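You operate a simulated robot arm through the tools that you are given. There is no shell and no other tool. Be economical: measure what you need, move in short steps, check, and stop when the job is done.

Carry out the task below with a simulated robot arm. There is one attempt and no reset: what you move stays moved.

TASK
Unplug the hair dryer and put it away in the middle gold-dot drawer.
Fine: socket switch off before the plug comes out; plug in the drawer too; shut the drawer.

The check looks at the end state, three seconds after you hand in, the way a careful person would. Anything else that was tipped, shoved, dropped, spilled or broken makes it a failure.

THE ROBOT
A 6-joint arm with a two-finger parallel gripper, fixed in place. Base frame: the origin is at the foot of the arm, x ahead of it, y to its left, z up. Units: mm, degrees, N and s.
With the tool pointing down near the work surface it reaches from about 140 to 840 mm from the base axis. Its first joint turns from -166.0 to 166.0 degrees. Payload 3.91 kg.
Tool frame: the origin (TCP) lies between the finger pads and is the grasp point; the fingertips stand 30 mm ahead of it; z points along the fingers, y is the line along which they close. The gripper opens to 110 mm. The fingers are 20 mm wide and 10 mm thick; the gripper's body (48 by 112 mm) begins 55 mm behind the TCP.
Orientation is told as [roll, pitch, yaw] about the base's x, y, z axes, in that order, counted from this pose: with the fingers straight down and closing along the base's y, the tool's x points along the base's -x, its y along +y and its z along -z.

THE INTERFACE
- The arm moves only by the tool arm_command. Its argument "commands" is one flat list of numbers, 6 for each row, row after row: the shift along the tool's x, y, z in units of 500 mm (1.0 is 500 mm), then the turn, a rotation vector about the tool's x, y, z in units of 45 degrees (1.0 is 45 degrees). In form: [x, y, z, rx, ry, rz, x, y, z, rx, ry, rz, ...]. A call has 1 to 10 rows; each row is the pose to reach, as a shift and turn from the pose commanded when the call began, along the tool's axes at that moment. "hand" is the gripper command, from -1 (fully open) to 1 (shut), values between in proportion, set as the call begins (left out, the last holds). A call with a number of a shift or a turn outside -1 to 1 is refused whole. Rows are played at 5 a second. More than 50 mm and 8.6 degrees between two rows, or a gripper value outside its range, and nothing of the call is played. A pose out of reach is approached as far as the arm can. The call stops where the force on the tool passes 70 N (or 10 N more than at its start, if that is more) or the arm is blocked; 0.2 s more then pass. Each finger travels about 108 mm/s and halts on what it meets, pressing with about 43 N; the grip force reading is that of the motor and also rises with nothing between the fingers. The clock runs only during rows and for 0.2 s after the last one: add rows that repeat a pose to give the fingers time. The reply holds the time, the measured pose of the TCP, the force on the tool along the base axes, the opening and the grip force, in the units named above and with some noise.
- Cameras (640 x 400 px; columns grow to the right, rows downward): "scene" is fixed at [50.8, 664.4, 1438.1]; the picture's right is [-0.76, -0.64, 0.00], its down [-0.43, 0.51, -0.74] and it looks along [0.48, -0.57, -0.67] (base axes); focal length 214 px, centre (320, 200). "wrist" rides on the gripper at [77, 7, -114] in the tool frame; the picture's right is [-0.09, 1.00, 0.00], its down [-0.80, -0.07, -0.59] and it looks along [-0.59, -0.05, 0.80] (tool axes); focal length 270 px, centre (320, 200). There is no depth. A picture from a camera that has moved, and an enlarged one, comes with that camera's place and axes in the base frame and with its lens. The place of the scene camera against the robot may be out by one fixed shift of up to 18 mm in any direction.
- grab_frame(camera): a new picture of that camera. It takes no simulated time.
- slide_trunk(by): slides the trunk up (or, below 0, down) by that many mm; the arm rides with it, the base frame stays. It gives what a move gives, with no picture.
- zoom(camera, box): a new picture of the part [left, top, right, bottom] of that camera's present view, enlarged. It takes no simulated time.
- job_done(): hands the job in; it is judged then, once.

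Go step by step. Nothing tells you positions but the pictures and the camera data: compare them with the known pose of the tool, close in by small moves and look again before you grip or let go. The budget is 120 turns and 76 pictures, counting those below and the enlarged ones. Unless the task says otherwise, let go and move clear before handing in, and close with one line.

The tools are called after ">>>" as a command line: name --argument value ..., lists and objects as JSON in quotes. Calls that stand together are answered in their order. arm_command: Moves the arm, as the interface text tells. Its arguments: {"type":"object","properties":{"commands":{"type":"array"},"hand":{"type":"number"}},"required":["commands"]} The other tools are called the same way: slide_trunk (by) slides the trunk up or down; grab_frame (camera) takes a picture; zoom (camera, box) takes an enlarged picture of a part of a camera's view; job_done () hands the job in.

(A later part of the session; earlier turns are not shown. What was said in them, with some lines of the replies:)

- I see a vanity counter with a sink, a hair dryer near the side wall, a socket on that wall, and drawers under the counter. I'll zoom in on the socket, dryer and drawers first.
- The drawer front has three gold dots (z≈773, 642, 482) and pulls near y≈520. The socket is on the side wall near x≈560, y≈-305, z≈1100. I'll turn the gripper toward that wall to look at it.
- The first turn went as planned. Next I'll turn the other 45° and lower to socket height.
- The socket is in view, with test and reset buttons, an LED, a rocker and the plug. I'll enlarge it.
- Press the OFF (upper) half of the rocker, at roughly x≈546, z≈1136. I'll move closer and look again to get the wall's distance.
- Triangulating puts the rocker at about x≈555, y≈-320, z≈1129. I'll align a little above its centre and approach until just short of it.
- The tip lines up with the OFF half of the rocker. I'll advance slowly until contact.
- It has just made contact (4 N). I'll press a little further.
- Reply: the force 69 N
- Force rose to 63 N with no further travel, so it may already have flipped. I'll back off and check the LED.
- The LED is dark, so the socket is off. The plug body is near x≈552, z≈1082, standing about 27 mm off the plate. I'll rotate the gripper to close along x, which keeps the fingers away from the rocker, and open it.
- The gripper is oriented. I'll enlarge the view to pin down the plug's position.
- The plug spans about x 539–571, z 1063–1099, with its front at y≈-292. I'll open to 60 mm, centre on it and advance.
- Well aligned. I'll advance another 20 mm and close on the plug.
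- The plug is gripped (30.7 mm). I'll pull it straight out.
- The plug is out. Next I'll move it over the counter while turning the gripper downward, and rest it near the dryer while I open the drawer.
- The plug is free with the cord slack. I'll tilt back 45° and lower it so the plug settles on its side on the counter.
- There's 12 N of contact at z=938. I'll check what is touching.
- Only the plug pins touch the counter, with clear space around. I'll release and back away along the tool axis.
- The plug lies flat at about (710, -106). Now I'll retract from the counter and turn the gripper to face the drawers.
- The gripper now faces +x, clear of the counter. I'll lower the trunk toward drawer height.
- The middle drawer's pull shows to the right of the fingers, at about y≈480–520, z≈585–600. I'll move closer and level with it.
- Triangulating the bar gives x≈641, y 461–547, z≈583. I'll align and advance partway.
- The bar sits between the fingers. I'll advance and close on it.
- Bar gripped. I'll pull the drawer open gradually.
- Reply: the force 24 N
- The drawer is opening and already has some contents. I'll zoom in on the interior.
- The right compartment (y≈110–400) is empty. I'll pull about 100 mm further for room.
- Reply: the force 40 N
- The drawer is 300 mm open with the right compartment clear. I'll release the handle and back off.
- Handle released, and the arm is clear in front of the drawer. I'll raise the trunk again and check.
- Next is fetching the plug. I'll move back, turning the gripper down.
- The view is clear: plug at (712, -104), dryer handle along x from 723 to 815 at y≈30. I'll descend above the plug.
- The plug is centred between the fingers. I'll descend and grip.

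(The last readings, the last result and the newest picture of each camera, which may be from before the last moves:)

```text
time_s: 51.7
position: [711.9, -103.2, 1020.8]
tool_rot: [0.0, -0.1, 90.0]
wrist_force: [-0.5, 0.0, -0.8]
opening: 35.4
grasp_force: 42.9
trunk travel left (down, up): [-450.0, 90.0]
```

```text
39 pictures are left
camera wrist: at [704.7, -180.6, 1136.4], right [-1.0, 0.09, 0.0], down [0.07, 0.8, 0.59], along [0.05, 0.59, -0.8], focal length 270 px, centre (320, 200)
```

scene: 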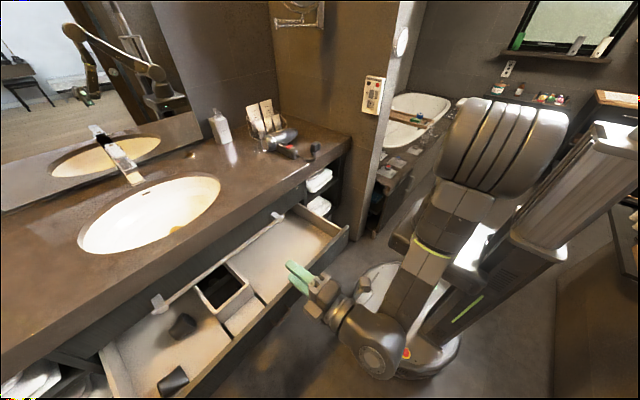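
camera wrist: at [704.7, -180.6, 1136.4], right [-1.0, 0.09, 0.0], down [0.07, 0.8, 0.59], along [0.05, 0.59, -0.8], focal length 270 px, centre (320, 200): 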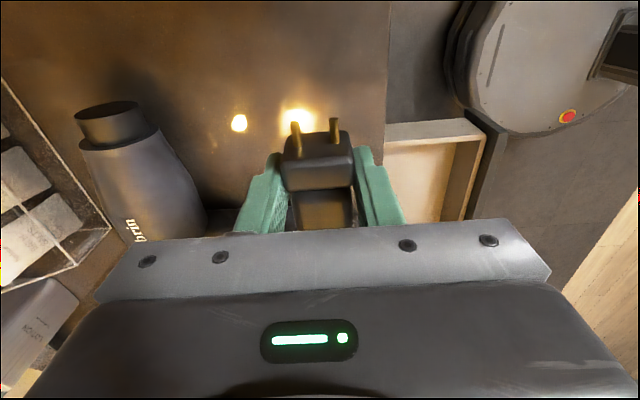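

Plug held. I'll carry it out in front of the counter above the open drawer.

>>> arm_command --commands '[-0.03, 0.06, 0, 0, 0, 0, -0.09, 0.12, 0, 0, 0, 0, -0.15, 0.18, 0, 0, 0, 0, -0.22, 0.23, 0, 0, 0, 0, -0.29, 0.28, 0, 0, 0, 0, -0.36, 0.33, 0, 0, 0, 0, -0.43, 0.37, 0, 0, 0, 0, -0.506, 0.39, 0, 0, 0, 0]'

>>> grab_frame --camera "wrist"

>>> grab_frame --camera "scene"

```text
time_s: 53.5
position: [515.2, 151.4, 1023.1]
tool_rot: [-0.1, 0.0, 89.9]
wrist_force: [0.4, 0.9, 0.0]
opening: 35.1
grasp_force: 43.0
trunk travel left (down, up): [-450.0, 90.0]
```

```text
38 pictures are left
camera wrist: at [507.4, 74.0, 1137.8], right [-1.0, 0.09, 0.0], down [0.07, 0.8, 0.59], along [0.05, 0.59, -0.8], focal length 270 px, centre (320, 200)
```

wrist: 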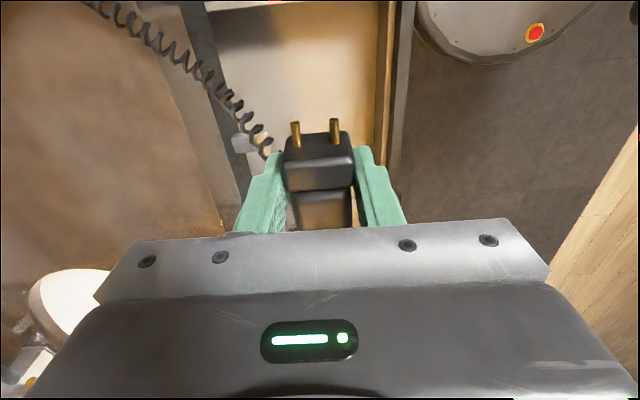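

```text
37 pictures are left
```

scene: 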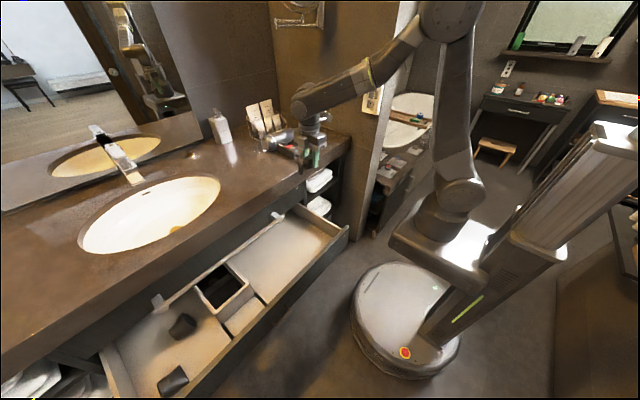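

The path down into the right end of the drawer is clear at x≈500. I'll descend to just above the drawer.

>>> arm_command --commands '[0.02, 0.01, 0.08, 0, 0, 0, 0.04, 0.02, 0.16, 0, 0, 0, 0.06, 0.03, 0.24, 0, 0, 0, 0.08, 0.03, 0.32, 0, 0, 0, 0.08, 0.03, 0.4, 0, 0, 0, 0.08, 0.03, 0.48, 0, 0, 0, 0.08, 0.03, 0.56, 0, 0, 0, 0.08, 0.03, 0.62, 0, 0, 0]'

>>> grab_frame --camera "wrist"

>>> zoom --camera "scene" --box '[200, 90, 400, 290]'

```text
time_s: 55.3
position: [501.2, 111.0, 712.4]
tool_rot: [-0.1, 0.0, 90.1]
wrist_force: [-0.8, 0.9, -1.0]
opening: 35.2
grasp_force: 43.1
trunk travel left (down, up): [-450.0, 90.0]
```

```text
36 pictures are left
camera wrist: at [493.5, 33.5, 827.4], right [-1.0, 0.09, 0.0], down [0.07, 0.8, 0.59], along [0.05, 0.59, -0.8], focal length 270 px, centre (320, 200)
```

wrist: 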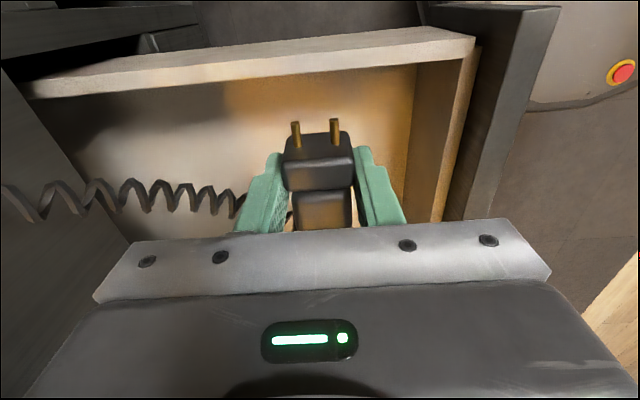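

```text
2.00 times, centred on (300, 190) of scene
camera zoom: at [50.8, 664.4, 1438.1], right [-0.76, -0.64, 0.0], down [-0.43, 0.51, -0.74], along [0.48, -0.57, -0.67], focal length 429 px, centre (360, 220)
```

zoom: 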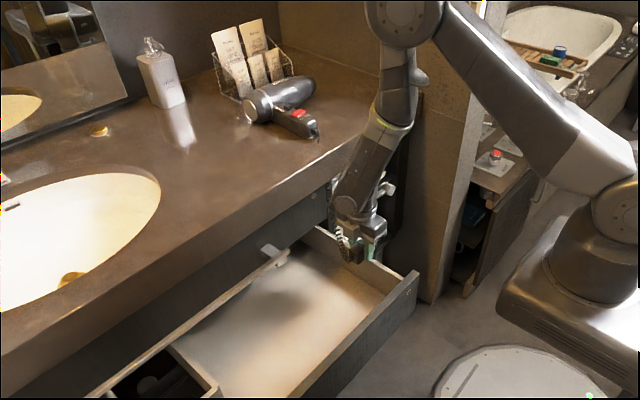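

Ready to go in. I'll shift slightly +y so the pins clear the side wall, then lower until contact.

>>> arm_command --commands '[-0.04, 0, 0.03, 0, 0, 0, -0.05, 0, 0.08, 0, 0, 0, -0.05, 0, 0.12, 0, 0, 0, -0.05, 0, 0.16, 0, 0, 0, -0.05, 0, 0.19, 0, 0, 0, -0.05, 0, 0.21, 0, 0, 0, -0.05, 0, 0.23, 0, 0, 0]'

>>> grab_frame --camera "wrist"

```text
time_s: 56.9
position: [500.3, 133.0, 597.3]
tool_rot: [0.0, 0.0, 90.0]
wrist_force: [0.1, -0.8, -0.5]
opening: 35.1
grasp_force: 43.3
trunk travel left (down, up): [-450.0, 90.0]
```

```text
34 pictures are left
camera wrist: at [492.8, 56.8, 711.7], right [-1.0, 0.09, 0.0], down [0.07, 0.8, 0.59], along [0.05, 0.59, -0.8], focal length 270 px, centre (320, 200)
```

wrist: 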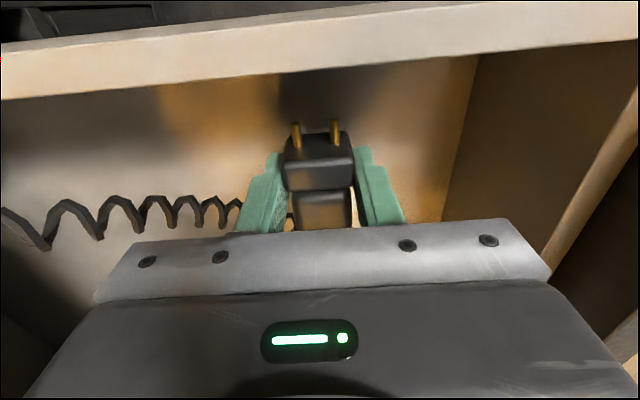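

No contact yet; I'll keep lowering gently.

>>> arm_command --commands '[0, 0, 0.016, 0, 0, 0, 0, 0, 0.032, 0, 0, 0, 0, 0, 0.048, 0, 0, 0, 0, 0, 0.06, 0, 0, 0, 0, 0, 0.07, 0, 0, 0]'

>>> grab_frame --camera "wrist"

```text
time_s: 58.1
position: [500.6, 134.8, 566.6]
tool_rot: [-0.3, -0.1, 90.0]
wrist_force: [0.4, -3.4, 35.9]
opening: 35.9
grasp_force: 42.9
trunk travel left (down, up): [-450.0, 90.0]
```

```text
33 pictures are left
camera wrist: at [493.1, 57.1, 680.0], right [-1.0, 0.09, 0.0], down [0.07, 0.8, 0.6], along [0.06, 0.59, -0.8], focal length 270 px, centre (320, 200)
```

wrist: 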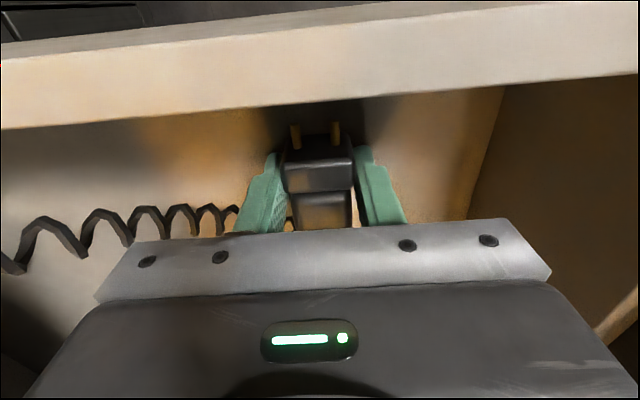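

The plug rests on the drawer floor (floor z≈532). I'll release and rise.

>>> arm_command --commands '[0, 0, -0.004, 0, 0, 0, 0, 0, -0.004, 0, 0, 0, 0, 0, -0.004, 0, 0, 0]' --hand 0.1

>>> arm_command --commands '[0, 0, -0.04, 0, 0, 0, 0, 0, -0.1, 0, 0, 0, 0, 0, -0.18, 0, 0, 0, 0, 0, -0.27, 0, 0, 0, 0, 0, -0.36, 0, 0, 0, 0, 0, -0.45, 0, 0, 0, 0, 0, -0.54, 0, 0, 0, 0, 0, -0.63, 0, 0, 0, 0, 0, -0.72, 0, 0, 0, 0, 0, -0.81, 0, 0, 0]'

>>> grab_frame --camera "wrist"

>>> zoom --camera "scene" --box '[200, 90, 400, 290]'

```text
time_s: 58.9
position: [499.8, 134.1, 564.3]
tool_rot: [0.0, 0.0, 89.9]
wrist_force: [-1.8, -1.4, 12.0]
opening: 50.2
grasp_force: 0.3
trunk travel left (down, up): [-450.0, 90.0]
```

```text
time_s: 61.1
position: [499.4, 134.2, 970.2]
tool_rot: [0.0, 0.0, 90.0]
wrist_force: [-0.4, 0.0, -0.6]
opening: 49.7
grasp_force: 0.1
trunk travel left (down, up): [-450.0, 90.0]
```

```text
32 pictures are left
camera wrist: at [492.0, 56.7, 1084.6], right [-1.0, 0.09, 0.0], down [0.07, 0.8, 0.59], along [0.05, 0.59, -0.8], focal length 270 px, centre (320, 200)
```

wrist: 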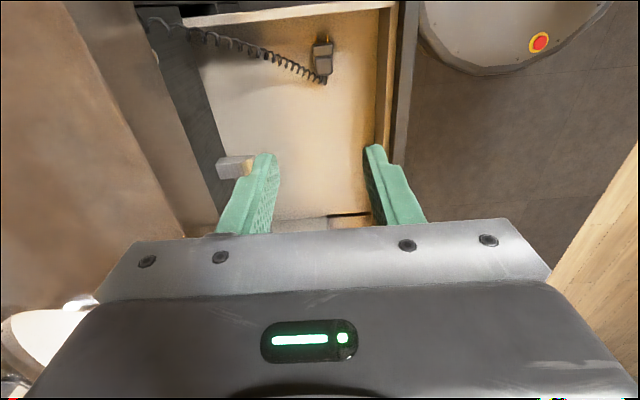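

```text
2.00 times, centred on (300, 190) of scene
camera zoom: at [50.8, 664.4, 1438.1], right [-0.76, -0.64, 0.0], down [-0.43, 0.51, -0.74], along [0.48, -0.57, -0.67], focal length 429 px, centre (360, 220)
```

zoom: 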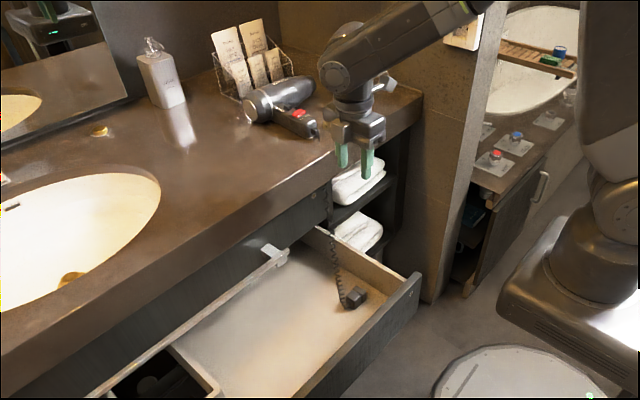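

The plug is in the drawer at about (495, 141), with the cord running up to the dryer. Now I'll rotate to close along y and approach the dryer.

>>> arm_command --commands '[0.02, -0.01, -0.06, 0, 0, 0.167, 0.04, -0.04, -0.12, 0, 0, 0.333, 0.06, -0.08, -0.18, 0, 0, 0.5, 0.08, -0.12, -0.22, 0, 0, 0.667, 0.1, -0.16, -0.22, 0, 0, 0.833, 0.108, -0.2, -0.22, 0, 0, 1]'

>>> arm_command --commands '[0, 0, 0, 0, 0, 0.167, 0, 0, 0, 0, 0, 0.333, 0, 0, 0, 0, 0, 0.5, 0, 0, 0, 0, 0, 0.667, 0, 0, 0, 0, 0, 0.833, 0, 0, 0, 0, 0, 1]'

>>> grab_frame --camera "wrist"

```text
time_s: 62.5
position: [599.3, 79.9, 1079.5]
tool_rot: [0.1, -0.1, 45.0]
wrist_force: [0.3, -0.7, 0.8]
opening: 49.4
grasp_force: 0.1
trunk travel left (down, up): [-450.0, 90.0]
```

```text
time_s: 63.9
position: [600.7, 80.5, 1079.6]
tool_rot: [0.0, -0.1, -0.1]
wrist_force: [-0.4, 0.6, 0.0]
opening: 49.4
grasp_force: 0.1
trunk travel left (down, up): [-450.0, 90.0]
```

```text
30 pictures are left
camera wrist: at [522.8, 87.4, 1194.0], right [0.09, 1.0, 0.0], down [0.8, -0.07, 0.59], along [0.59, -0.05, -0.8], focal length 270 px, centre (320, 200)
```

wrist: 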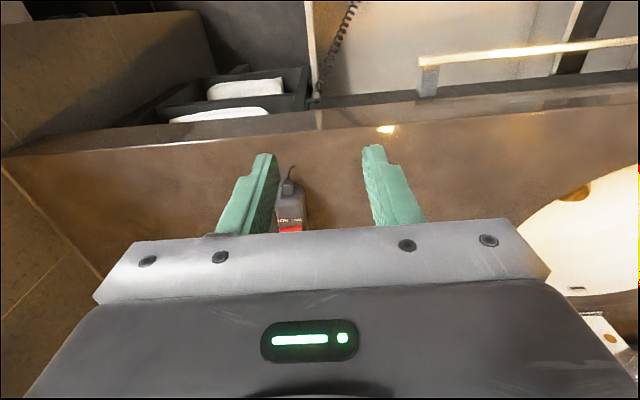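

The handle runs from about (720, 31) to (850, 18). I'll move above it near the barrel, at x≈808, and look.

>>> arm_command --commands '[-0.08, -0.024, 0.01, 0, 0, 0, -0.16, -0.048, 0.02, 0, 0, 0, -0.24, -0.072, 0.03, 0, 0, 0, -0.32, -0.096, 0.04, 0, 0, 0, -0.4, -0.117, 0.08, 0, 0, 0]' --hand -0.4

>>> grab_frame --camera "wrist"

>>> zoom --camera "scene" --box '[220, 80, 380, 180]'

```text
time_s: 65.1
position: [802.3, 22.0, 1039.8]
tool_rot: [0.1, 0.1, 0.1]
wrist_force: [0.4, -0.2, 1.0]
opening: 77.1
grasp_force: 0.1
trunk travel left (down, up): [-450.0, 90.0]
```

```text
29 pictures are left
camera wrist: at [725.1, 29.0, 1153.5], right [0.09, 1.0, 0.0], down [0.8, -0.07, 0.59], along [0.59, -0.05, -0.81], focal length 270 px, centre (320, 200)
```

wrist: 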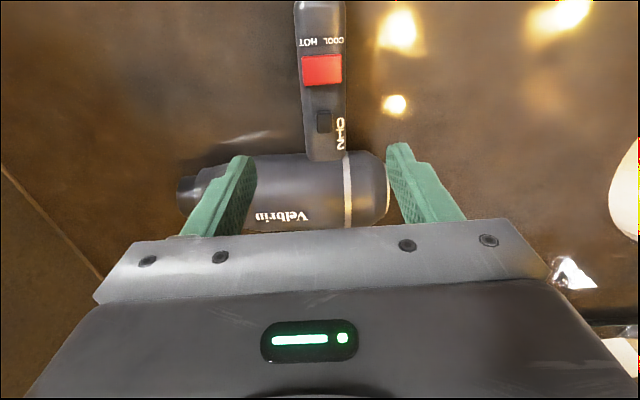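

```text
4.00 times, centred on (300, 130) of scene
camera zoom: at [50.8, 664.4, 1438.1], right [-0.76, -0.64, 0.0], down [-0.43, 0.51, -0.74], along [0.48, -0.57, -0.67], focal length 858 px, centre (400, 480)
```

zoom: 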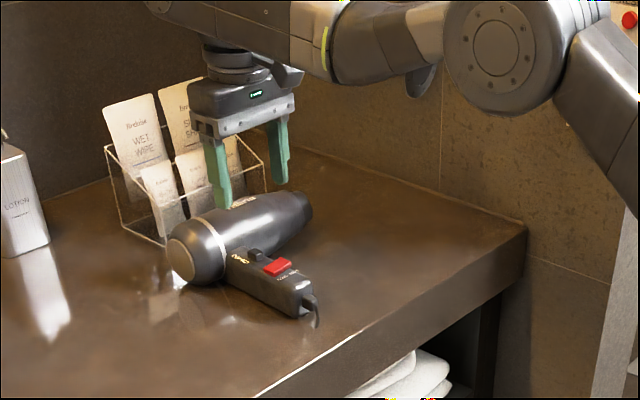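

The handle is centred at y≈24, about 37 mm wide, and joins the barrel near x≈841. I'll descend at x≈814 straddling it.

>>> arm_command --commands '[-0.012, 0.004, 0.05, 0, 0, 0, -0.024, 0.004, 0.1, 0, 0, 0, -0.024, 0.004, 0.15, 0, 0, 0, -0.024, 0.004, 0.19, 0, 0, 0, -0.024, 0.004, 0.22, 0, 0, 0, -0.024, 0.004, 0.24, 0, 0, 0, -0.024, 0.004, 0.254, 0, 0, 0]'

>>> grab_frame --camera "wrist"

```text
time_s: 66.7
position: [812.0, 22.8, 911.2]
tool_rot: [0.1, 0.0, 0.0]
wrist_force: [0.2, -0.4, 0.0]
opening: 77.0
grasp_force: 0.1
trunk travel left (down, up): [-450.0, 90.0]
```

```text
27 pictures are left
camera wrist: at [735.0, 30.9, 1026.8], right [0.09, 1.0, 0.0], down [0.8, -0.07, 0.59], along [0.59, -0.05, -0.8], focal length 270 px, centre (320, 200)
```

wrist: 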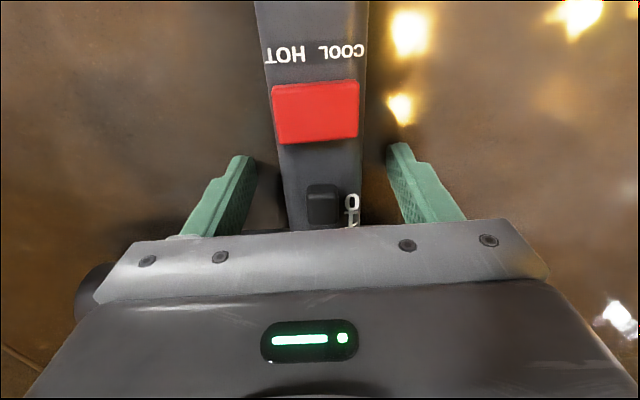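

Fingers straddle the handle with no contact. I'll close the grip.

>>> arm_command --commands '[0, 0, 0, 0, 0, 0, 0, 0, 0, 0, 0, 0, 0, 0, 0, 0, 0, 0, 0, 0, 0, 0, 0, 0]' --hand 1

>>> arm_command --commands '[0, 0, -0.02, 0, 0, 0, 0, 0, -0.05, 0, 0, 0, 0, 0, -0.09, 0, 0, 0, 0, 0, -0.13, 0, 0, 0]'

>>> zoom --camera "scene" --box '[200, 60, 400, 260]'

>>> grab_frame --camera "wrist"

```text
time_s: 67.7
position: [812.9, 24.9, 912.5]
tool_rot: [0.1, 0.0, 0.0]
wrist_force: [-0.5, -1.1, 0.2]
opening: 38.1
grasp_force: 43.7
trunk travel left (down, up): [-450.0, 90.0]
```

```text
time_s: 68.7
position: [813.6, 23.3, 977.5]
tool_rot: [0.0, -0.1, 0.0]
wrist_force: [-0.7, 0.2, -5.7]
opening: 37.8
grasp_force: 43.0
trunk travel left (down, up): [-450.0, 90.0]
```

```text
2.00 times, centred on (300, 160) of scene
camera zoom: at [50.8, 664.4, 1438.1], right [-0.76, -0.64, 0.0], down [-0.43, 0.51, -0.74], along [0.48, -0.57, -0.67], focal length 429 px, centre (360, 280)
```

zoom: 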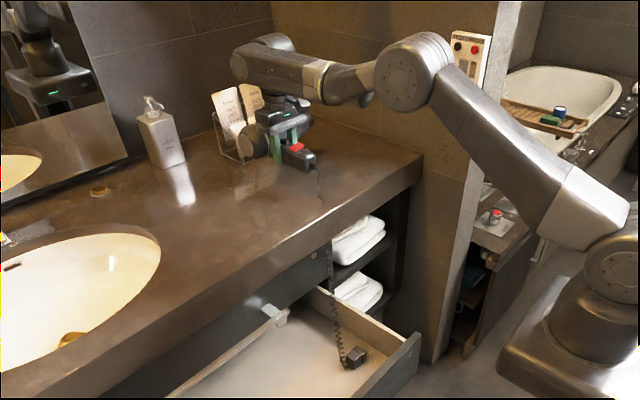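

```text
25 pictures are left
camera wrist: at [735.9, 30.4, 1092.1], right [0.09, 1.0, 0.0], down [0.8, -0.07, 0.59], along [0.59, -0.05, -0.8], focal length 270 px, centre (320, 200)
```

wrist: 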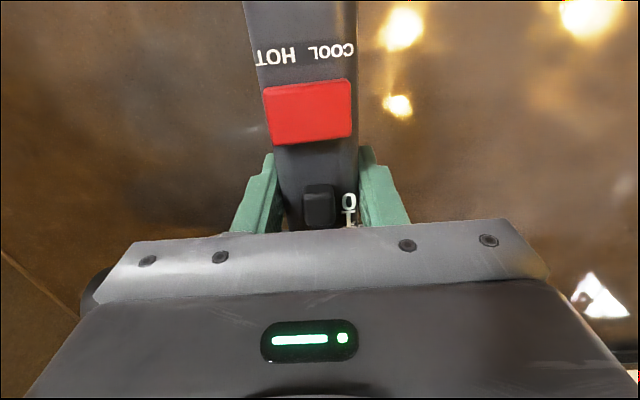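

The dryer lifts level in the grip. It spans about 200 mm in x, though, and the gap between drawer lip and rail is no wider, so I need the drawer open further. I'll set the dryer back down nearer the edge.

>>> arm_command --commands '[0.04, 0.04, 0, 0, 0, 0, 0.074, 0.08, 0, 0, 0, 0, 0.074, 0.08, 0.05, 0, 0, 0, 0.074, 0.08, 0.09, 0, 0, 0, 0.074, 0.08, 0.115, 0, 0, 0, 0.074, 0.08, 0.13, 0, 0, 0]'

>>> arm_command --commands '[0, 0, 0, 0, 0, 0, 0, 0, 0, 0, 0, 0, 0, 0, 0, 0, 0, 0]' --hand -0.4

>>> arm_command --commands '[0, 0, -0.05, 0, 0, 0, 0, 0, -0.12, 0, 0, 0, 0, 0, -0.2, 0, 0, 0, 0.06, 0, -0.28, 0, 0, 0, 0.14, 0.02, -0.28, 0, 0, 0, 0.22, 0.06, -0.28, 0, 0, 0, 0.3, 0.1, -0.28, 0, 0, 0, 0.38, 0.14, -0.28, 0, 0, 0, 0.45, 0.2, -0.28, 0, 0, 0]'

>>> grab_frame --camera "wrist"

```text
time_s: 70.1
position: [775.4, 64.8, 912.3]
tool_rot: [-0.1, 0.0, 0.1]
wrist_force: [-0.9, 1.1, -4.9]
opening: 37.9
grasp_force: 42.9
trunk travel left (down, up): [-450.0, 90.0]
```

```text
time_s: 70.9
position: [775.8, 65.2, 914.1]
tool_rot: [0.0, -0.1, 0.0]
wrist_force: [-0.3, 0.6, 0.3]
opening: 77.0
grasp_force: 0.1
trunk travel left (down, up): [-450.0, 90.0]
```

```text
time_s: 72.9
position: [549.1, 165.2, 1051.4]
tool_rot: [0.0, 0.1, 0.0]
wrist_force: [-0.6, -0.1, 1.3]
opening: 77.2
grasp_force: 0.0
trunk travel left (down, up): [-450.0, 90.0]
```

```text
24 pictures are left
camera wrist: at [471.1, 172.3, 1165.5], right [0.09, 1.0, 0.0], down [0.8, -0.07, 0.59], along [0.59, -0.05, -0.8], focal length 270 px, centre (320, 200)
```

wrist: 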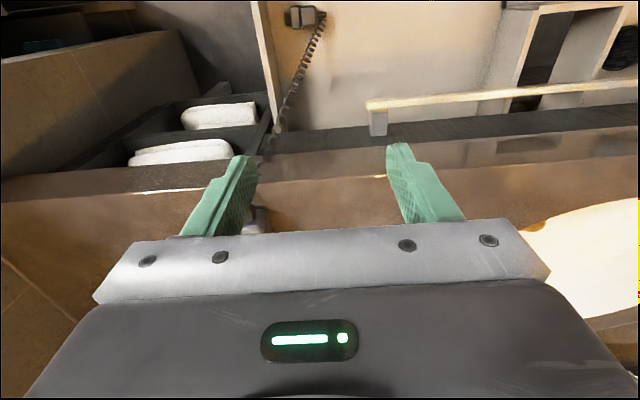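

The rail is confirmed at x≈605. I'll bring closed fingers down just inside the drawer's front panel and use them to pull the drawer further open.

>>> arm_command --commands '[0.06, 0.05, 0.05, 0, 0, 0, 0.12, 0.1, 0.1, 0, 0, 0, 0.17, 0.15, 0.16, 0, 0, 0, 0.218, 0.19, 0.22, 0, 0, 0, 0.218, 0.19, 0.31, 0, 0, 0, 0.218, 0.19, 0.4, 0, 0, 0, 0.218, 0.19, 0.49, 0, 0, 0, 0.218, 0.19, 0.58, 0, 0, 0, 0.218, 0.19, 0.66, 0, 0, 0]' --hand 1

>>> grab_frame --camera "wrist"

>>> zoom --camera "scene" --box '[180, 100, 380, 300]'

```text
time_s: 74.9
position: [443.2, 259.2, 723.0]
tool_rot: [0.0, -0.1, -0.1]
wrist_force: [-0.4, -0.2, 0.0]
opening: 0.0
grasp_force: 37.9
trunk travel left (down, up): [-450.0, 90.0]
```

```text
23 pictures are left
camera wrist: at [365.8, 265.5, 836.8], right [0.09, 1.0, 0.0], down [0.8, -0.07, 0.59], along [0.59, -0.05, -0.8], focal length 270 px, centre (320, 200)
```

wrist: 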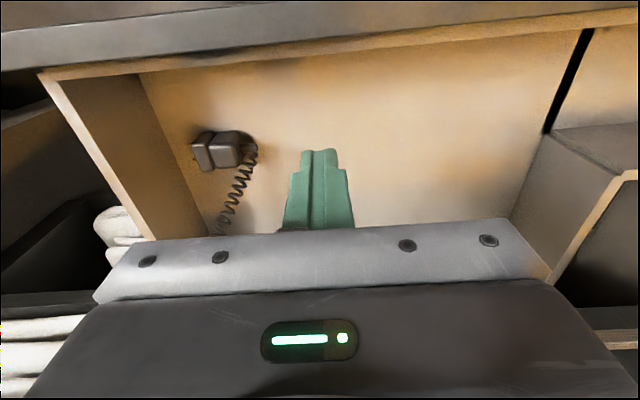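

```text
2.00 times, centred on (280, 200) of scene
camera zoom: at [50.8, 664.4, 1438.1], right [-0.76, -0.64, 0.0], down [-0.43, 0.51, -0.74], along [0.48, -0.57, -0.67], focal length 429 px, centre (400, 200)
```

zoom: 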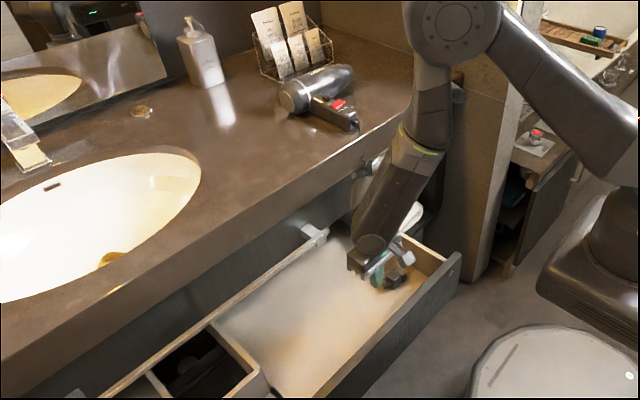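

The drawer's inner lip is at x≈393. I'll lower the fingertips behind it and pull toward the robot.

>>> arm_command --commands '[0, 0, 0.08, 0, 0, 0, 0, 0, 0.17, 0, 0, 0, 0.03, 0, 0.17, 0, 0, 0, 0.06, 0, 0.17, 0, 0, 0, 0.09, 0, 0.17, 0, 0, 0, 0.12, 0, 0.17, 0, 0, 0, 0.15, 0, 0.17, 0, 0, 0, 0.18, 0, 0.17, 0, 0, 0, 0.22, 0, 0.17, 0, 0, 0, 0.26, 0, 0.17, 0, 0, 0]'

>>> grab_frame --camera "wrist"

```text
time_s: 77.1
position: [312.3, 257.3, 636.9]
tool_rot: [-0.1, 0.0, 0.1]
wrist_force: [0.5, 0.0, -0.1]
opening: 0.0
grasp_force: 37.6
trunk travel left (down, up): [-450.0, 90.0]
```

```text
21 pictures are left
camera wrist: at [234.4, 264.8, 751.7], right [0.09, 1.0, 0.0], down [0.8, -0.07, 0.59], along [0.59, -0.05, -0.8], focal length 270 px, centre (320, 200)
```

wrist: 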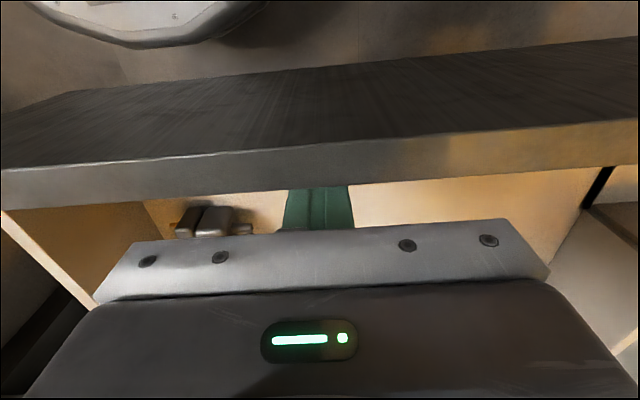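

The drawer is open about 93 mm more (inner lip at x≈300). I'll rise and go back to the dryer.

>>> arm_command --commands '[-0.03, 0, 0, 0, 0, 0, -0.04, 0, -0.08, 0, 0, 0, -0.06, 0, -0.17, 0, 0, 0, -0.06, 0, -0.26, 0, 0, 0, -0.06, 0, -0.35, 0, 0, 0, -0.06, 0, -0.44, 0, 0, 0, -0.06, 0, -0.53, 0, 0, 0, -0.06, 0, -0.62, 0, 0, 0, -0.06, 0, -0.71, 0, 0, 0, -0.06, 0, -0.8, 0, 0, 0]'

>>> arm_command --commands '[-0.08, -0.05, -0.03, 0, 0, 0, -0.16, -0.09, -0.03, 0, 0, 0, -0.24, -0.13, -0.03, 0, 0, 0, -0.32, -0.17, -0.03, 0, 0, 0, -0.4, -0.21, -0.03, 0, 0, 0, -0.48, -0.25, -0.03, 0, 0, 0, -0.56, -0.29, -0.03, 0, 0, 0, -0.64, -0.34, -0.03, 0, 0, 0, -0.72, -0.385, -0.03, 0, 0, 0, -0.79, -0.385, -0.03, 0, 0, 0]' --hand -0.4

>>> grab_frame --camera "wrist"

>>> grab_frame --camera "scene"

```text
time_s: 79.3
position: [340.8, 261.0, 1038.0]
tool_rot: [0.1, 0.0, 0.0]
wrist_force: [-0.2, 0.4, 0.1]
opening: 0.0
grasp_force: 38.1
trunk travel left (down, up): [-450.0, 90.0]
```

```text
time_s: 81.5
position: [739.7, 68.9, 1053.1]
tool_rot: [0.0, 0.2, 0.0]
wrist_force: [-0.1, -0.3, -0.6]
opening: 77.1
grasp_force: 0.0
trunk travel left (down, up): [-450.0, 90.0]
```

```text
20 pictures are left
camera wrist: at [660.9, 75.4, 1167.5], right [0.09, 1.0, 0.0], down [0.8, -0.07, 0.59], along [0.59, -0.05, -0.8], focal length 270 px, centre (320, 200)
```

wrist: 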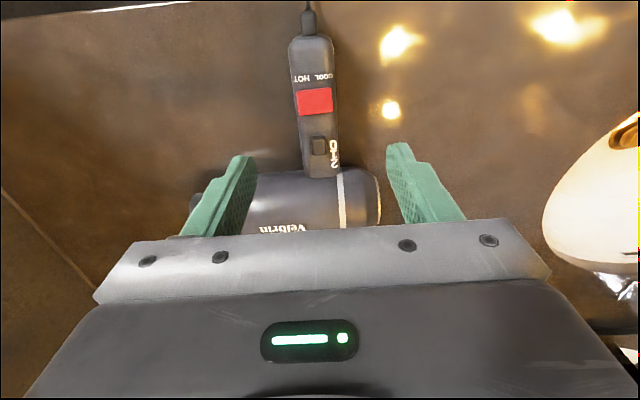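

```text
19 pictures are left
```

scene: 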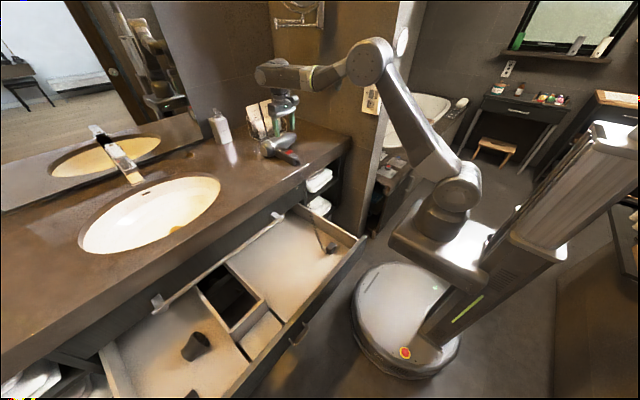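

The dryer hasn't moved and the drawer is wide open. I'll grip the handle again at (777, 66).

>>> arm_command --commands '[-0.04, -0.005, 0.05, 0, 0, 0, -0.074, -0.005, 0.11, 0, 0, 0, -0.074, -0.005, 0.17, 0, 0, 0, -0.074, -0.005, 0.22, 0, 0, 0, -0.074, -0.005, 0.26, 0, 0, 0, -0.074, -0.005, 0.282, 0, 0, 0]'

>>> arm_command --commands '[0, 0, 0, 0, 0, 0, 0, 0, 0, 0, 0, 0, 0, 0, 0, 0, 0, 0, 0, 0, 0, 0, 0, 0]' --hand 1

>>> arm_command --commands '[0, 0, -0.03, 0, 0, 0, 0, 0, -0.08, 0, 0, 0, 0, 0, -0.14, 0, 0, 0, 0.06, 0.05, -0.2, 0, 0, 0, 0.14, 0.1, -0.22, 0, 0, 0, 0.22, 0.15, -0.22, 0, 0, 0, 0.3, 0.2, -0.22, 0, 0, 0, 0.38, 0.25, -0.22, 0, 0, 0, 0.46, 0.29, -0.22, 0, 0, 0, 0.54, 0.33, -0.22, 0, 0, 0]'

>>> grab_frame --camera "wrist"

>>> zoom --camera "scene" --box '[180, 100, 380, 300]'

```text
time_s: 82.9
position: [773.9, 64.3, 911.0]
tool_rot: [-0.1, 0.0, 0.0]
wrist_force: [-0.6, -0.1, 0.3]
opening: 76.9
grasp_force: 0.0
trunk travel left (down, up): [-450.0, 90.0]
```

```text
time_s: 83.9
position: [774.1, 64.1, 911.8]
tool_rot: [0.0, 0.0, 0.0]
wrist_force: [-1.1, 1.6, -0.6]
opening: 37.9
grasp_force: 43.1
trunk travel left (down, up): [-450.0, 90.0]
```

```text
time_s: 86.1
position: [504.2, 230.1, 1023.8]
tool_rot: [0.0, 0.0, 0.0]
wrist_force: [-0.6, 0.0, -5.4]
opening: 37.8
grasp_force: 42.7
trunk travel left (down, up): [-450.0, 90.0]
```

```text
18 pictures are left
camera wrist: at [425.7, 236.9, 1138.3], right [0.09, 1.0, 0.0], down [0.8, -0.07, 0.59], along [0.59, -0.05, -0.8], focal length 270 px, centre (320, 200)
```

wrist: 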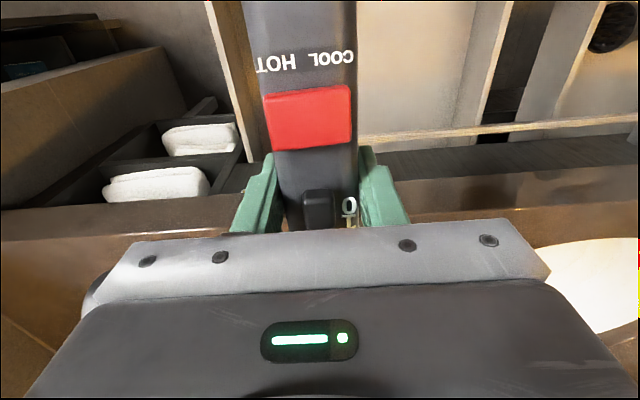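

```text
2.00 times, centred on (280, 200) of scene
camera zoom: at [50.8, 664.4, 1438.1], right [-0.76, -0.64, 0.0], down [-0.43, 0.51, -0.74], along [0.48, -0.57, -0.67], focal length 429 px, centre (400, 200)
```

zoom: 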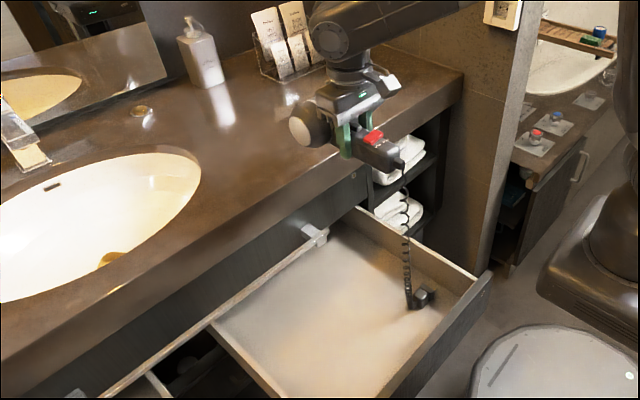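

The dryer is held level over the drawer. I'll move to (450, 300) and descend to just above the floor.

>>> arm_command --commands '[0.05, 0.06, 0.03, 0, 0, 0, 0.1, 0.12, 0.08, 0, 0, 0, 0.108, 0.14, 0.17, 0, 0, 0, 0.108, 0.14, 0.26, 0, 0, 0, 0.108, 0.14, 0.35, 0, 0, 0, 0.108, 0.14, 0.44, 0, 0, 0, 0.108, 0.14, 0.52, 0, 0, 0, 0.108, 0.14, 0.6, 0, 0, 0]'

>>> grab_frame --camera "wrist"

>>> zoom --camera "scene" --box '[180, 100, 380, 300]'

```text
time_s: 87.9
position: [450.9, 299.8, 722.3]
tool_rot: [0.1, 0.0, -0.1]
wrist_force: [-0.4, -0.2, -4.8]
opening: 37.6
grasp_force: 43.1
trunk travel left (down, up): [-450.0, 90.0]
```

```text
16 pictures are left
camera wrist: at [373.7, 306.2, 836.3], right [0.09, 1.0, 0.0], down [0.8, -0.07, 0.59], along [0.59, -0.05, -0.8], focal length 270 px, centre (320, 200)
```

wrist: 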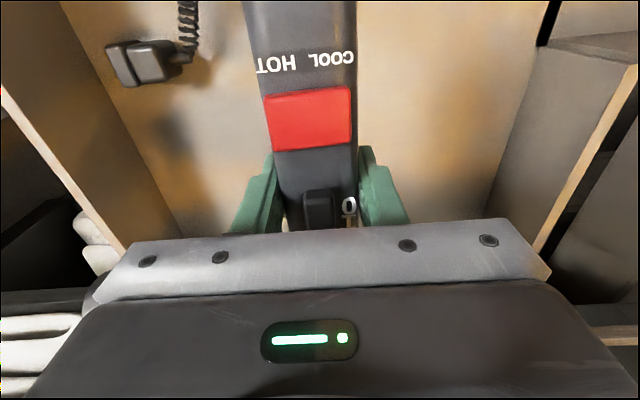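

```text
2.00 times, centred on (280, 200) of scene
camera zoom: at [50.8, 664.4, 1438.1], right [-0.76, -0.64, 0.0], down [-0.43, 0.51, -0.74], along [0.48, -0.57, -0.67], focal length 429 px, centre (400, 200)
```

zoom: 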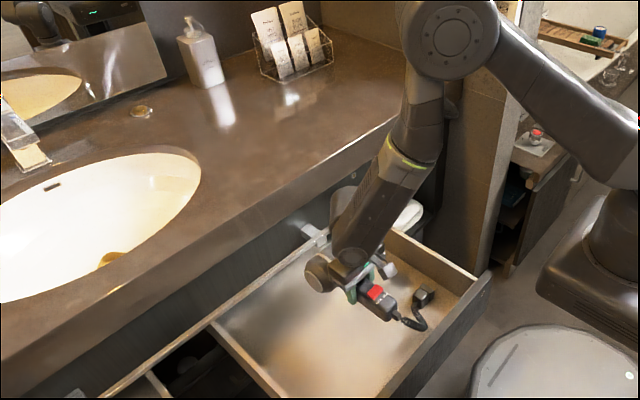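

Clear all round. I'll lower the dryer to the drawer floor.

>>> arm_command --commands '[0, 0, 0.06, 0, 0, 0, 0, 0, 0.12, 0, 0, 0, 0, 0, 0.18, 0, 0, 0, 0, 0, 0.24, 0, 0, 0, 0, 0, 0.27, 0, 0, 0, 0, 0, 0.29, 0, 0, 0, 0, 0, 0.302, 0, 0, 0, 0, 0, 0.312, 0, 0, 0]'

>>> grab_frame --camera "wrist"

```text
time_s: 89.7
position: [451.5, 299.1, 566.2]
tool_rot: [0.0, 0.0, 0.0]
wrist_force: [0.1, -0.4, 4.4]
opening: 37.9
grasp_force: 42.7
trunk travel left (down, up): [-450.0, 90.0]
```

```text
14 pictures are left
camera wrist: at [371.8, 306.0, 680.7], right [0.09, 1.0, 0.0], down [0.8, -0.07, 0.59], along [0.59, -0.05, -0.8], focal length 270 px, centre (320, 200)
```

wrist: 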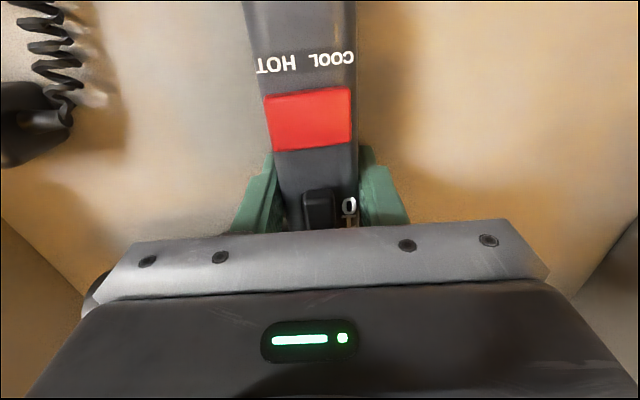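

The dryer is touching the floor of the drawer (force +4 N). I'll release and rise straight up.

>>> arm_command --commands '[0, 0, 0, 0, 0, 0, 0, 0, 0, 0, 0, 0, 0, 0, 0, 0, 0, 0]' --hand -0.3

>>> arm_command --commands '[0, 0, -0.03, 0, 0, 0, 0, 0, -0.08, 0, 0, 0, 0, 0, -0.16, 0, 0, 0, 0, 0, -0.24, 0, 0, 0, 0, 0, -0.32, 0, 0, 0, 0, 0, -0.4, 0, 0, 0, 0.02, 0, -0.48, 0, 0, 0, 0.06, 0, -0.54, 0, 0, 0, 0.12, 0, -0.6, 0, 0, 0, 0.18, 0, -0.66, 0, 0, 0]'

>>> grab_frame --camera "wrist"

>>> zoom --camera "scene" --box '[100, 150, 400, 390]'

```text
time_s: 90.5
position: [448.9, 299.8, 565.6]
tool_rot: [0.0, 0.0, 0.0]
wrist_force: [-0.4, 0.7, -0.5]
opening: 71.6
grasp_force: 0.1
trunk travel left (down, up): [-450.0, 90.0]
```

```text
time_s: 92.7
position: [358.8, 301.4, 895.5]
tool_rot: [0.0, -0.1, -0.1]
wrist_force: [0.2, -0.3, 0.4]
opening: 71.5
grasp_force: 0.1
trunk travel left (down, up): [-450.0, 90.0]
```

```text
13 pictures are left
camera wrist: at [281.3, 306.8, 1011.4], right [0.09, 1.0, 0.0], down [0.8, -0.07, 0.59], along [0.59, -0.05, -0.8], focal length 270 px, centre (320, 200)
```

wrist: 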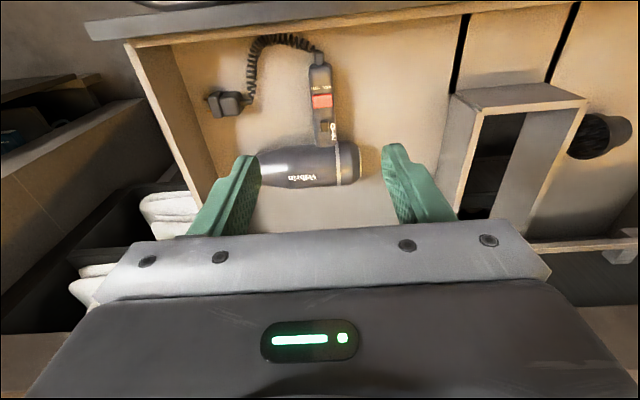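

```text
1.67 times, centred on (250, 270) of scene
camera zoom: at [50.8, 664.4, 1438.1], right [-0.76, -0.64, 0.0], down [-0.43, 0.51, -0.74], along [0.48, -0.57, -0.67], focal length 358 px, centre (437, 83)
```

zoom: 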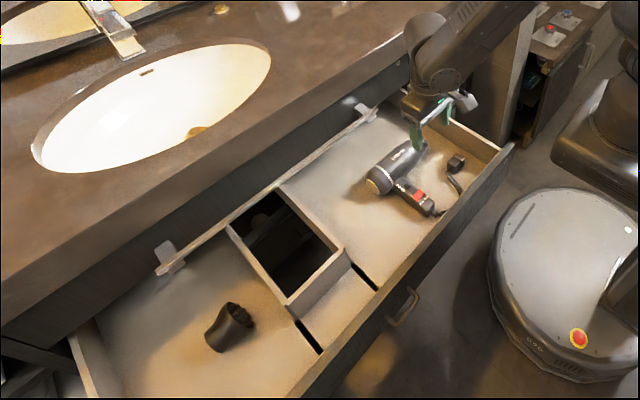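

The dryer, cord and plug all lie inside the compartment. To close the drawer I'll turn the gripper horizontal with fingers shut and push the front panel.

>>> arm_command --commands '[0.028, 0.02, -0.021, 0, -0.1, 0, 0.056, 0.04, -0.042, 0, -0.2, 0, 0.083, 0.06, -0.063, 0, -0.3, 0, 0.111, 0.08, -0.084, 0, -0.4, 0, 0.139, 0.1, -0.105, 0, -0.5, 0, 0.167, 0.12, -0.126, 0, -0.6, 0, 0.195, 0.14, -0.147, 0, -0.7, 0, 0.222, 0.16, -0.168, 0, -0.8, 0, 0.25, 0.18, -0.189, 0, -0.9, 0, 0.278, 0.198, -0.21, 0, -1, 0]' --hand 1

>>> arm_command --commands '[0, 0, 0, 0, -0.167, 0, 0, 0, 0, 0, -0.333, 0, 0, 0, 0, 0, -0.5, 0, 0, 0, 0, 0, -0.667, 0, 0, 0, 0, 0, -0.833, 0, 0, 0, 0, 0, -1, 0]'

```text
time_s: 94.9
position: [220.1, 397.5, 1002.0]
tool_rot: [0.0, -45.1, 0.1]
wrist_force: [0.4, 0.1, -0.2]
opening: 0.0
grasp_force: 37.7
trunk travel left (down, up): [-450.0, 90.0]
```

```text
time_s: 96.3
position: [220.5, 399.1, 1000.8]
tool_rot: [174.2, -89.9, -174.3]
wrist_force: [-0.4, -0.5, -0.5]
opening: 0.0
grasp_force: 37.8
trunk travel left (down, up): [-450.0, 90.0]
```

Orientation reached. I'll check the arm's clearance to the drawer before lowering.

>>> grab_frame --camera "scene"

```text
11 pictures are left
```

scene: 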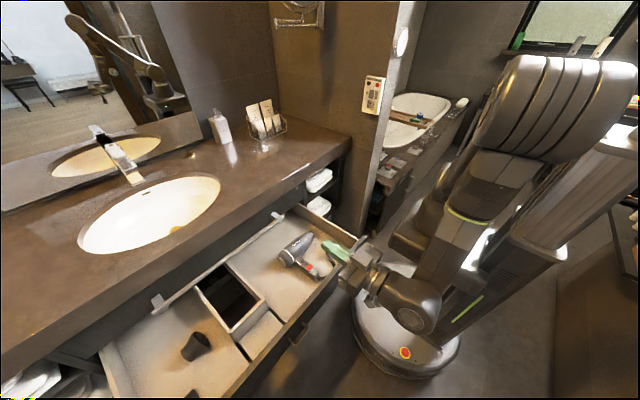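

The arm stays in front of the drawer. I'll back off slightly and lower the trunk to panel height.

>>> arm_command --commands '[0, 0, -0.025, 0, 0, 0, 0, 0, -0.05, 0, 0, 0]'

>>> slide_trunk --by -405

>>> grab_frame --camera "scene"

```text
time_s: 96.9
position: [194.5, 398.1, 1001.2]
tool_rot: [-128.2, -90.0, 128.2]
wrist_force: [0.4, -0.4, -0.3]
opening: 0.0
grasp_force: 37.8
trunk travel left (down, up): [-450.0, 90.0]
```

```text
refused: -405 is not a number from -400 to 400
```

```text
10 pictures are left
```

scene: 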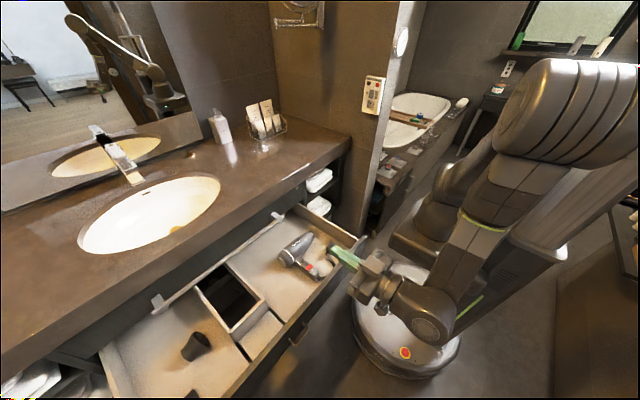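

The slide limit is 400 mm per call. I'll lower by 400.

>>> slide_trunk --by -400

>>> zoom --camera "scene" --box '[100, 180, 420, 400]'

```text
time_s: 100.7
position: [194.7, 398.2, 600.6]
tool_rot: [-81.7, -90.0, 81.5]
wrist_force: [-0.1, 0.7, 1.1]
opening: 0.0
grasp_force: 38.1
trunk travel left (down, up): [-50.0, 490.0]
```

```text
1.82 times, centred on (260, 290) of scene
camera zoom: at [50.8, 664.4, 1438.1], right [-0.76, -0.64, 0.0], down [-0.43, 0.51, -0.74], along [0.48, -0.57, -0.67], focal length 390 px, centre (429, 36)
```

zoom: 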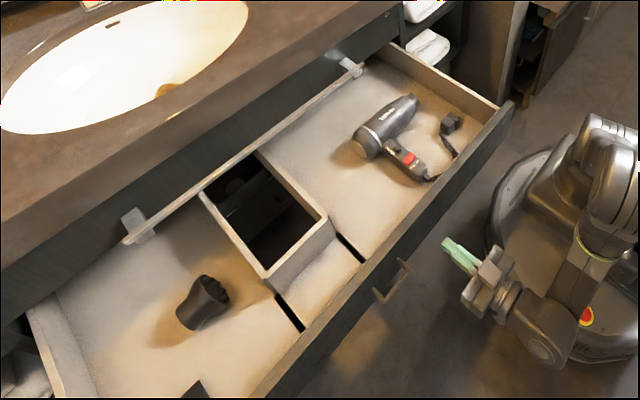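

All set: fingers face the panel beside the handle. I'll push the drawer closed steadily.

>>> arm_command --commands '[0, 0, 0.05, 0, 0, 0, 0, 0, 0.085, 0, 0, 0, 0, 0, 0.12, 0, 0, 0, 0, 0, 0.16, 0, 0, 0, 0, 0, 0.21, 0, 0, 0, 0, 0, 0.26, 0, 0, 0, 0, 0, 0.31, 0, 0, 0, 0, 0, 0.36, 0, 0, 0, 0, 0, 0.41, 0, 0, 0, 0, 0, 0.46, 0, 0, 0]'

>>> zoom --camera "scene" --box '[100, 180, 420, 400]'

```text
time_s: 102.9
position: [424.4, 396.9, 599.2]
tool_rot: [-46.4, -90.0, 46.3]
wrist_force: [-0.1, 1.0, 0.2]
opening: 0.0
grasp_force: 37.7
trunk travel left (down, up): [-50.0, 490.0]
```

```text
1.82 times, centred on (260, 290) of scene
camera zoom: at [50.8, 664.4, 1438.1], right [-0.76, -0.64, 0.0], down [-0.43, 0.51, -0.74], along [0.48, -0.57, -0.67], focal length 390 px, centre (429, 36)
```

zoom: 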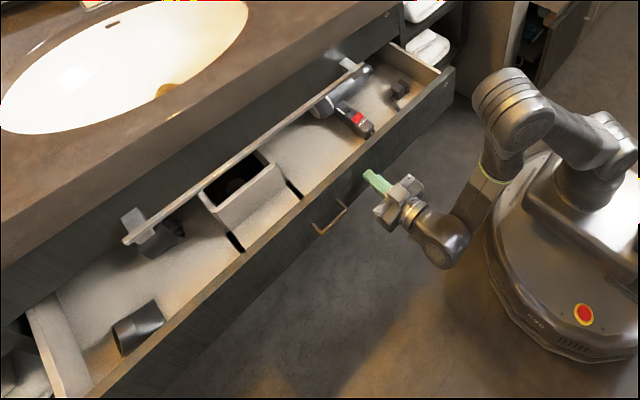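

It is closing smoothly. I'll continue until it shuts.

>>> arm_command --commands '[0, 0, 0.05, 0, 0, 0, 0, 0, 0.1, 0, 0, 0, 0, 0, 0.15, 0, 0, 0, 0, 0, 0.2, 0, 0, 0, 0, 0, 0.25, 0, 0, 0, 0, 0, 0.3, 0, 0, 0, 0, 0, 0.34, 0, 0, 0, 0, 0, 0.37, 0, 0, 0, 0, 0, 0.395, 0, 0, 0, 0, 0, 0.41, 0, 0, 0]'

>>> zoom --camera "scene" --box '[100, 180, 420, 400]'

```text
time_s: 105.1
position: [628.1, 398.7, 600.2]
tool_rot: [-44.6, -90.0, 44.6]
wrist_force: [0.2, -0.6, 0.6]
opening: 0.0
grasp_force: 38.0
trunk travel left (down, up): [-50.0, 490.0]
```

```text
1.82 times, centred on (260, 290) of scene
camera zoom: at [50.8, 664.4, 1438.1], right [-0.76, -0.64, 0.0], down [-0.43, 0.51, -0.74], along [0.48, -0.57, -0.67], focal length 390 px, centre (429, 36)
```

zoom: 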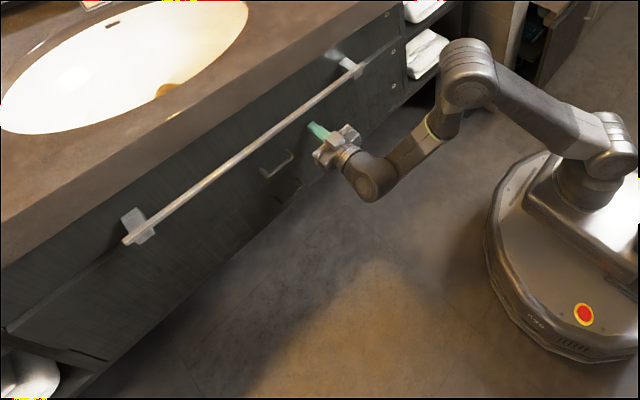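

Nearly shut. I'll push in small steps until firm contact.

>>> arm_command --commands '[0, 0, 0.01, 0, 0, 0, 0, 0, 0.02, 0, 0, 0, 0, 0, 0.03, 0, 0, 0, 0, 0, 0.04, 0, 0, 0, 0, 0, 0.05, 0, 0, 0, 0, 0, 0.06, 0, 0, 0, 0, 0, 0.07, 0, 0, 0, 0, 0, 0.08, 0, 0, 0]'

```text
time_s: 106.1
position: [642.2, 398.8, 600.6]
tool_rot: [-67.3, -89.8, 67.5]
wrist_force: [-58.1, -19.9, 10.2]
opening: 0.0
grasp_force: 37.8
trunk travel left (down, up): [-50.0, 490.0]
stopped in row 5: the force on the tool passed its limit (the readings are from after the stop); the commanded pose is now the measured one
```

Firm stop at x≈642, so the drawer is against its end. I'll back off and check that it is flush.

>>> arm_command --commands '[0, 0, -0.04, 0, 0, 0, 0, 0, -0.12, 0, 0, 0, 0, 0, -0.2, 0, 0, 0, 0, 0, -0.28, 0, 0, 0, 0, 0, -0.36, 0, 0, 0, 0, 0, -0.44, 0, 0, 0]'

>>> zoom --camera "scene" --box '[200, 180, 350, 300]'

>>> grab_frame --camera "scene"

>>> grab_frame --camera "wrist"

```text
time_s: 107.5
position: [426.2, 396.9, 599.2]
tool_rot: [-33.0, -89.6, 32.8]
wrist_force: [-0.7, -0.7, 0.2]
opening: 0.1
grasp_force: 37.5
trunk travel left (down, up): [-50.0, 490.0]
```

```text
3.33 times, centred on (275, 240) of scene
camera zoom: at [50.8, 664.4, 1438.1], right [-0.76, -0.64, 0.0], down [-0.43, 0.51, -0.74], along [0.48, -0.57, -0.67], focal length 715 px, centre (470, 67)
```

zoom: 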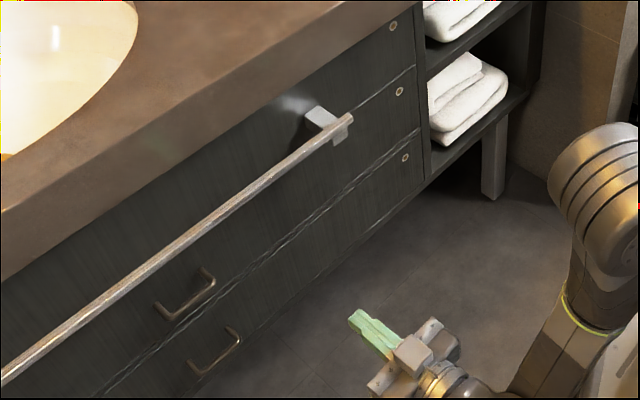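

```text
5 pictures are left
```

scene: 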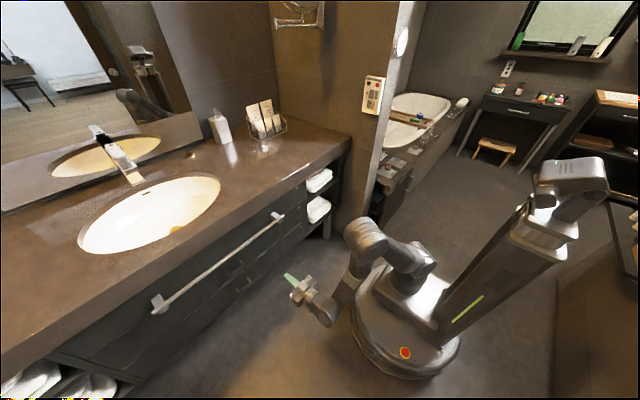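

```text
4 pictures are left
camera wrist: at [310.5, 402.6, 522.3], right [0.0, 1.0, 0.08], down [-0.59, -0.07, 0.8], along [0.81, -0.05, 0.59], focal length 270 px, centre (320, 200)
```

wrist: 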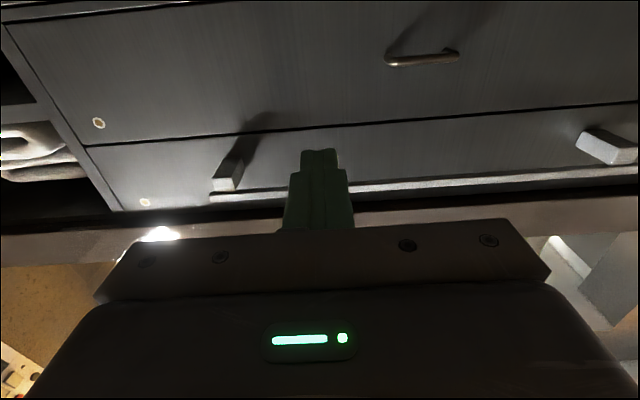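

The middle drawer sits flush like its neighbours, nothing is caught in it, the socket is off and empty, and the arm is clear.

>>> job_done

```text
The job is handed in.
```

I switched the socket off, unplugged the hair dryer, put it with its cord and plug in the middle gold-dot drawer, and shut the drawer.
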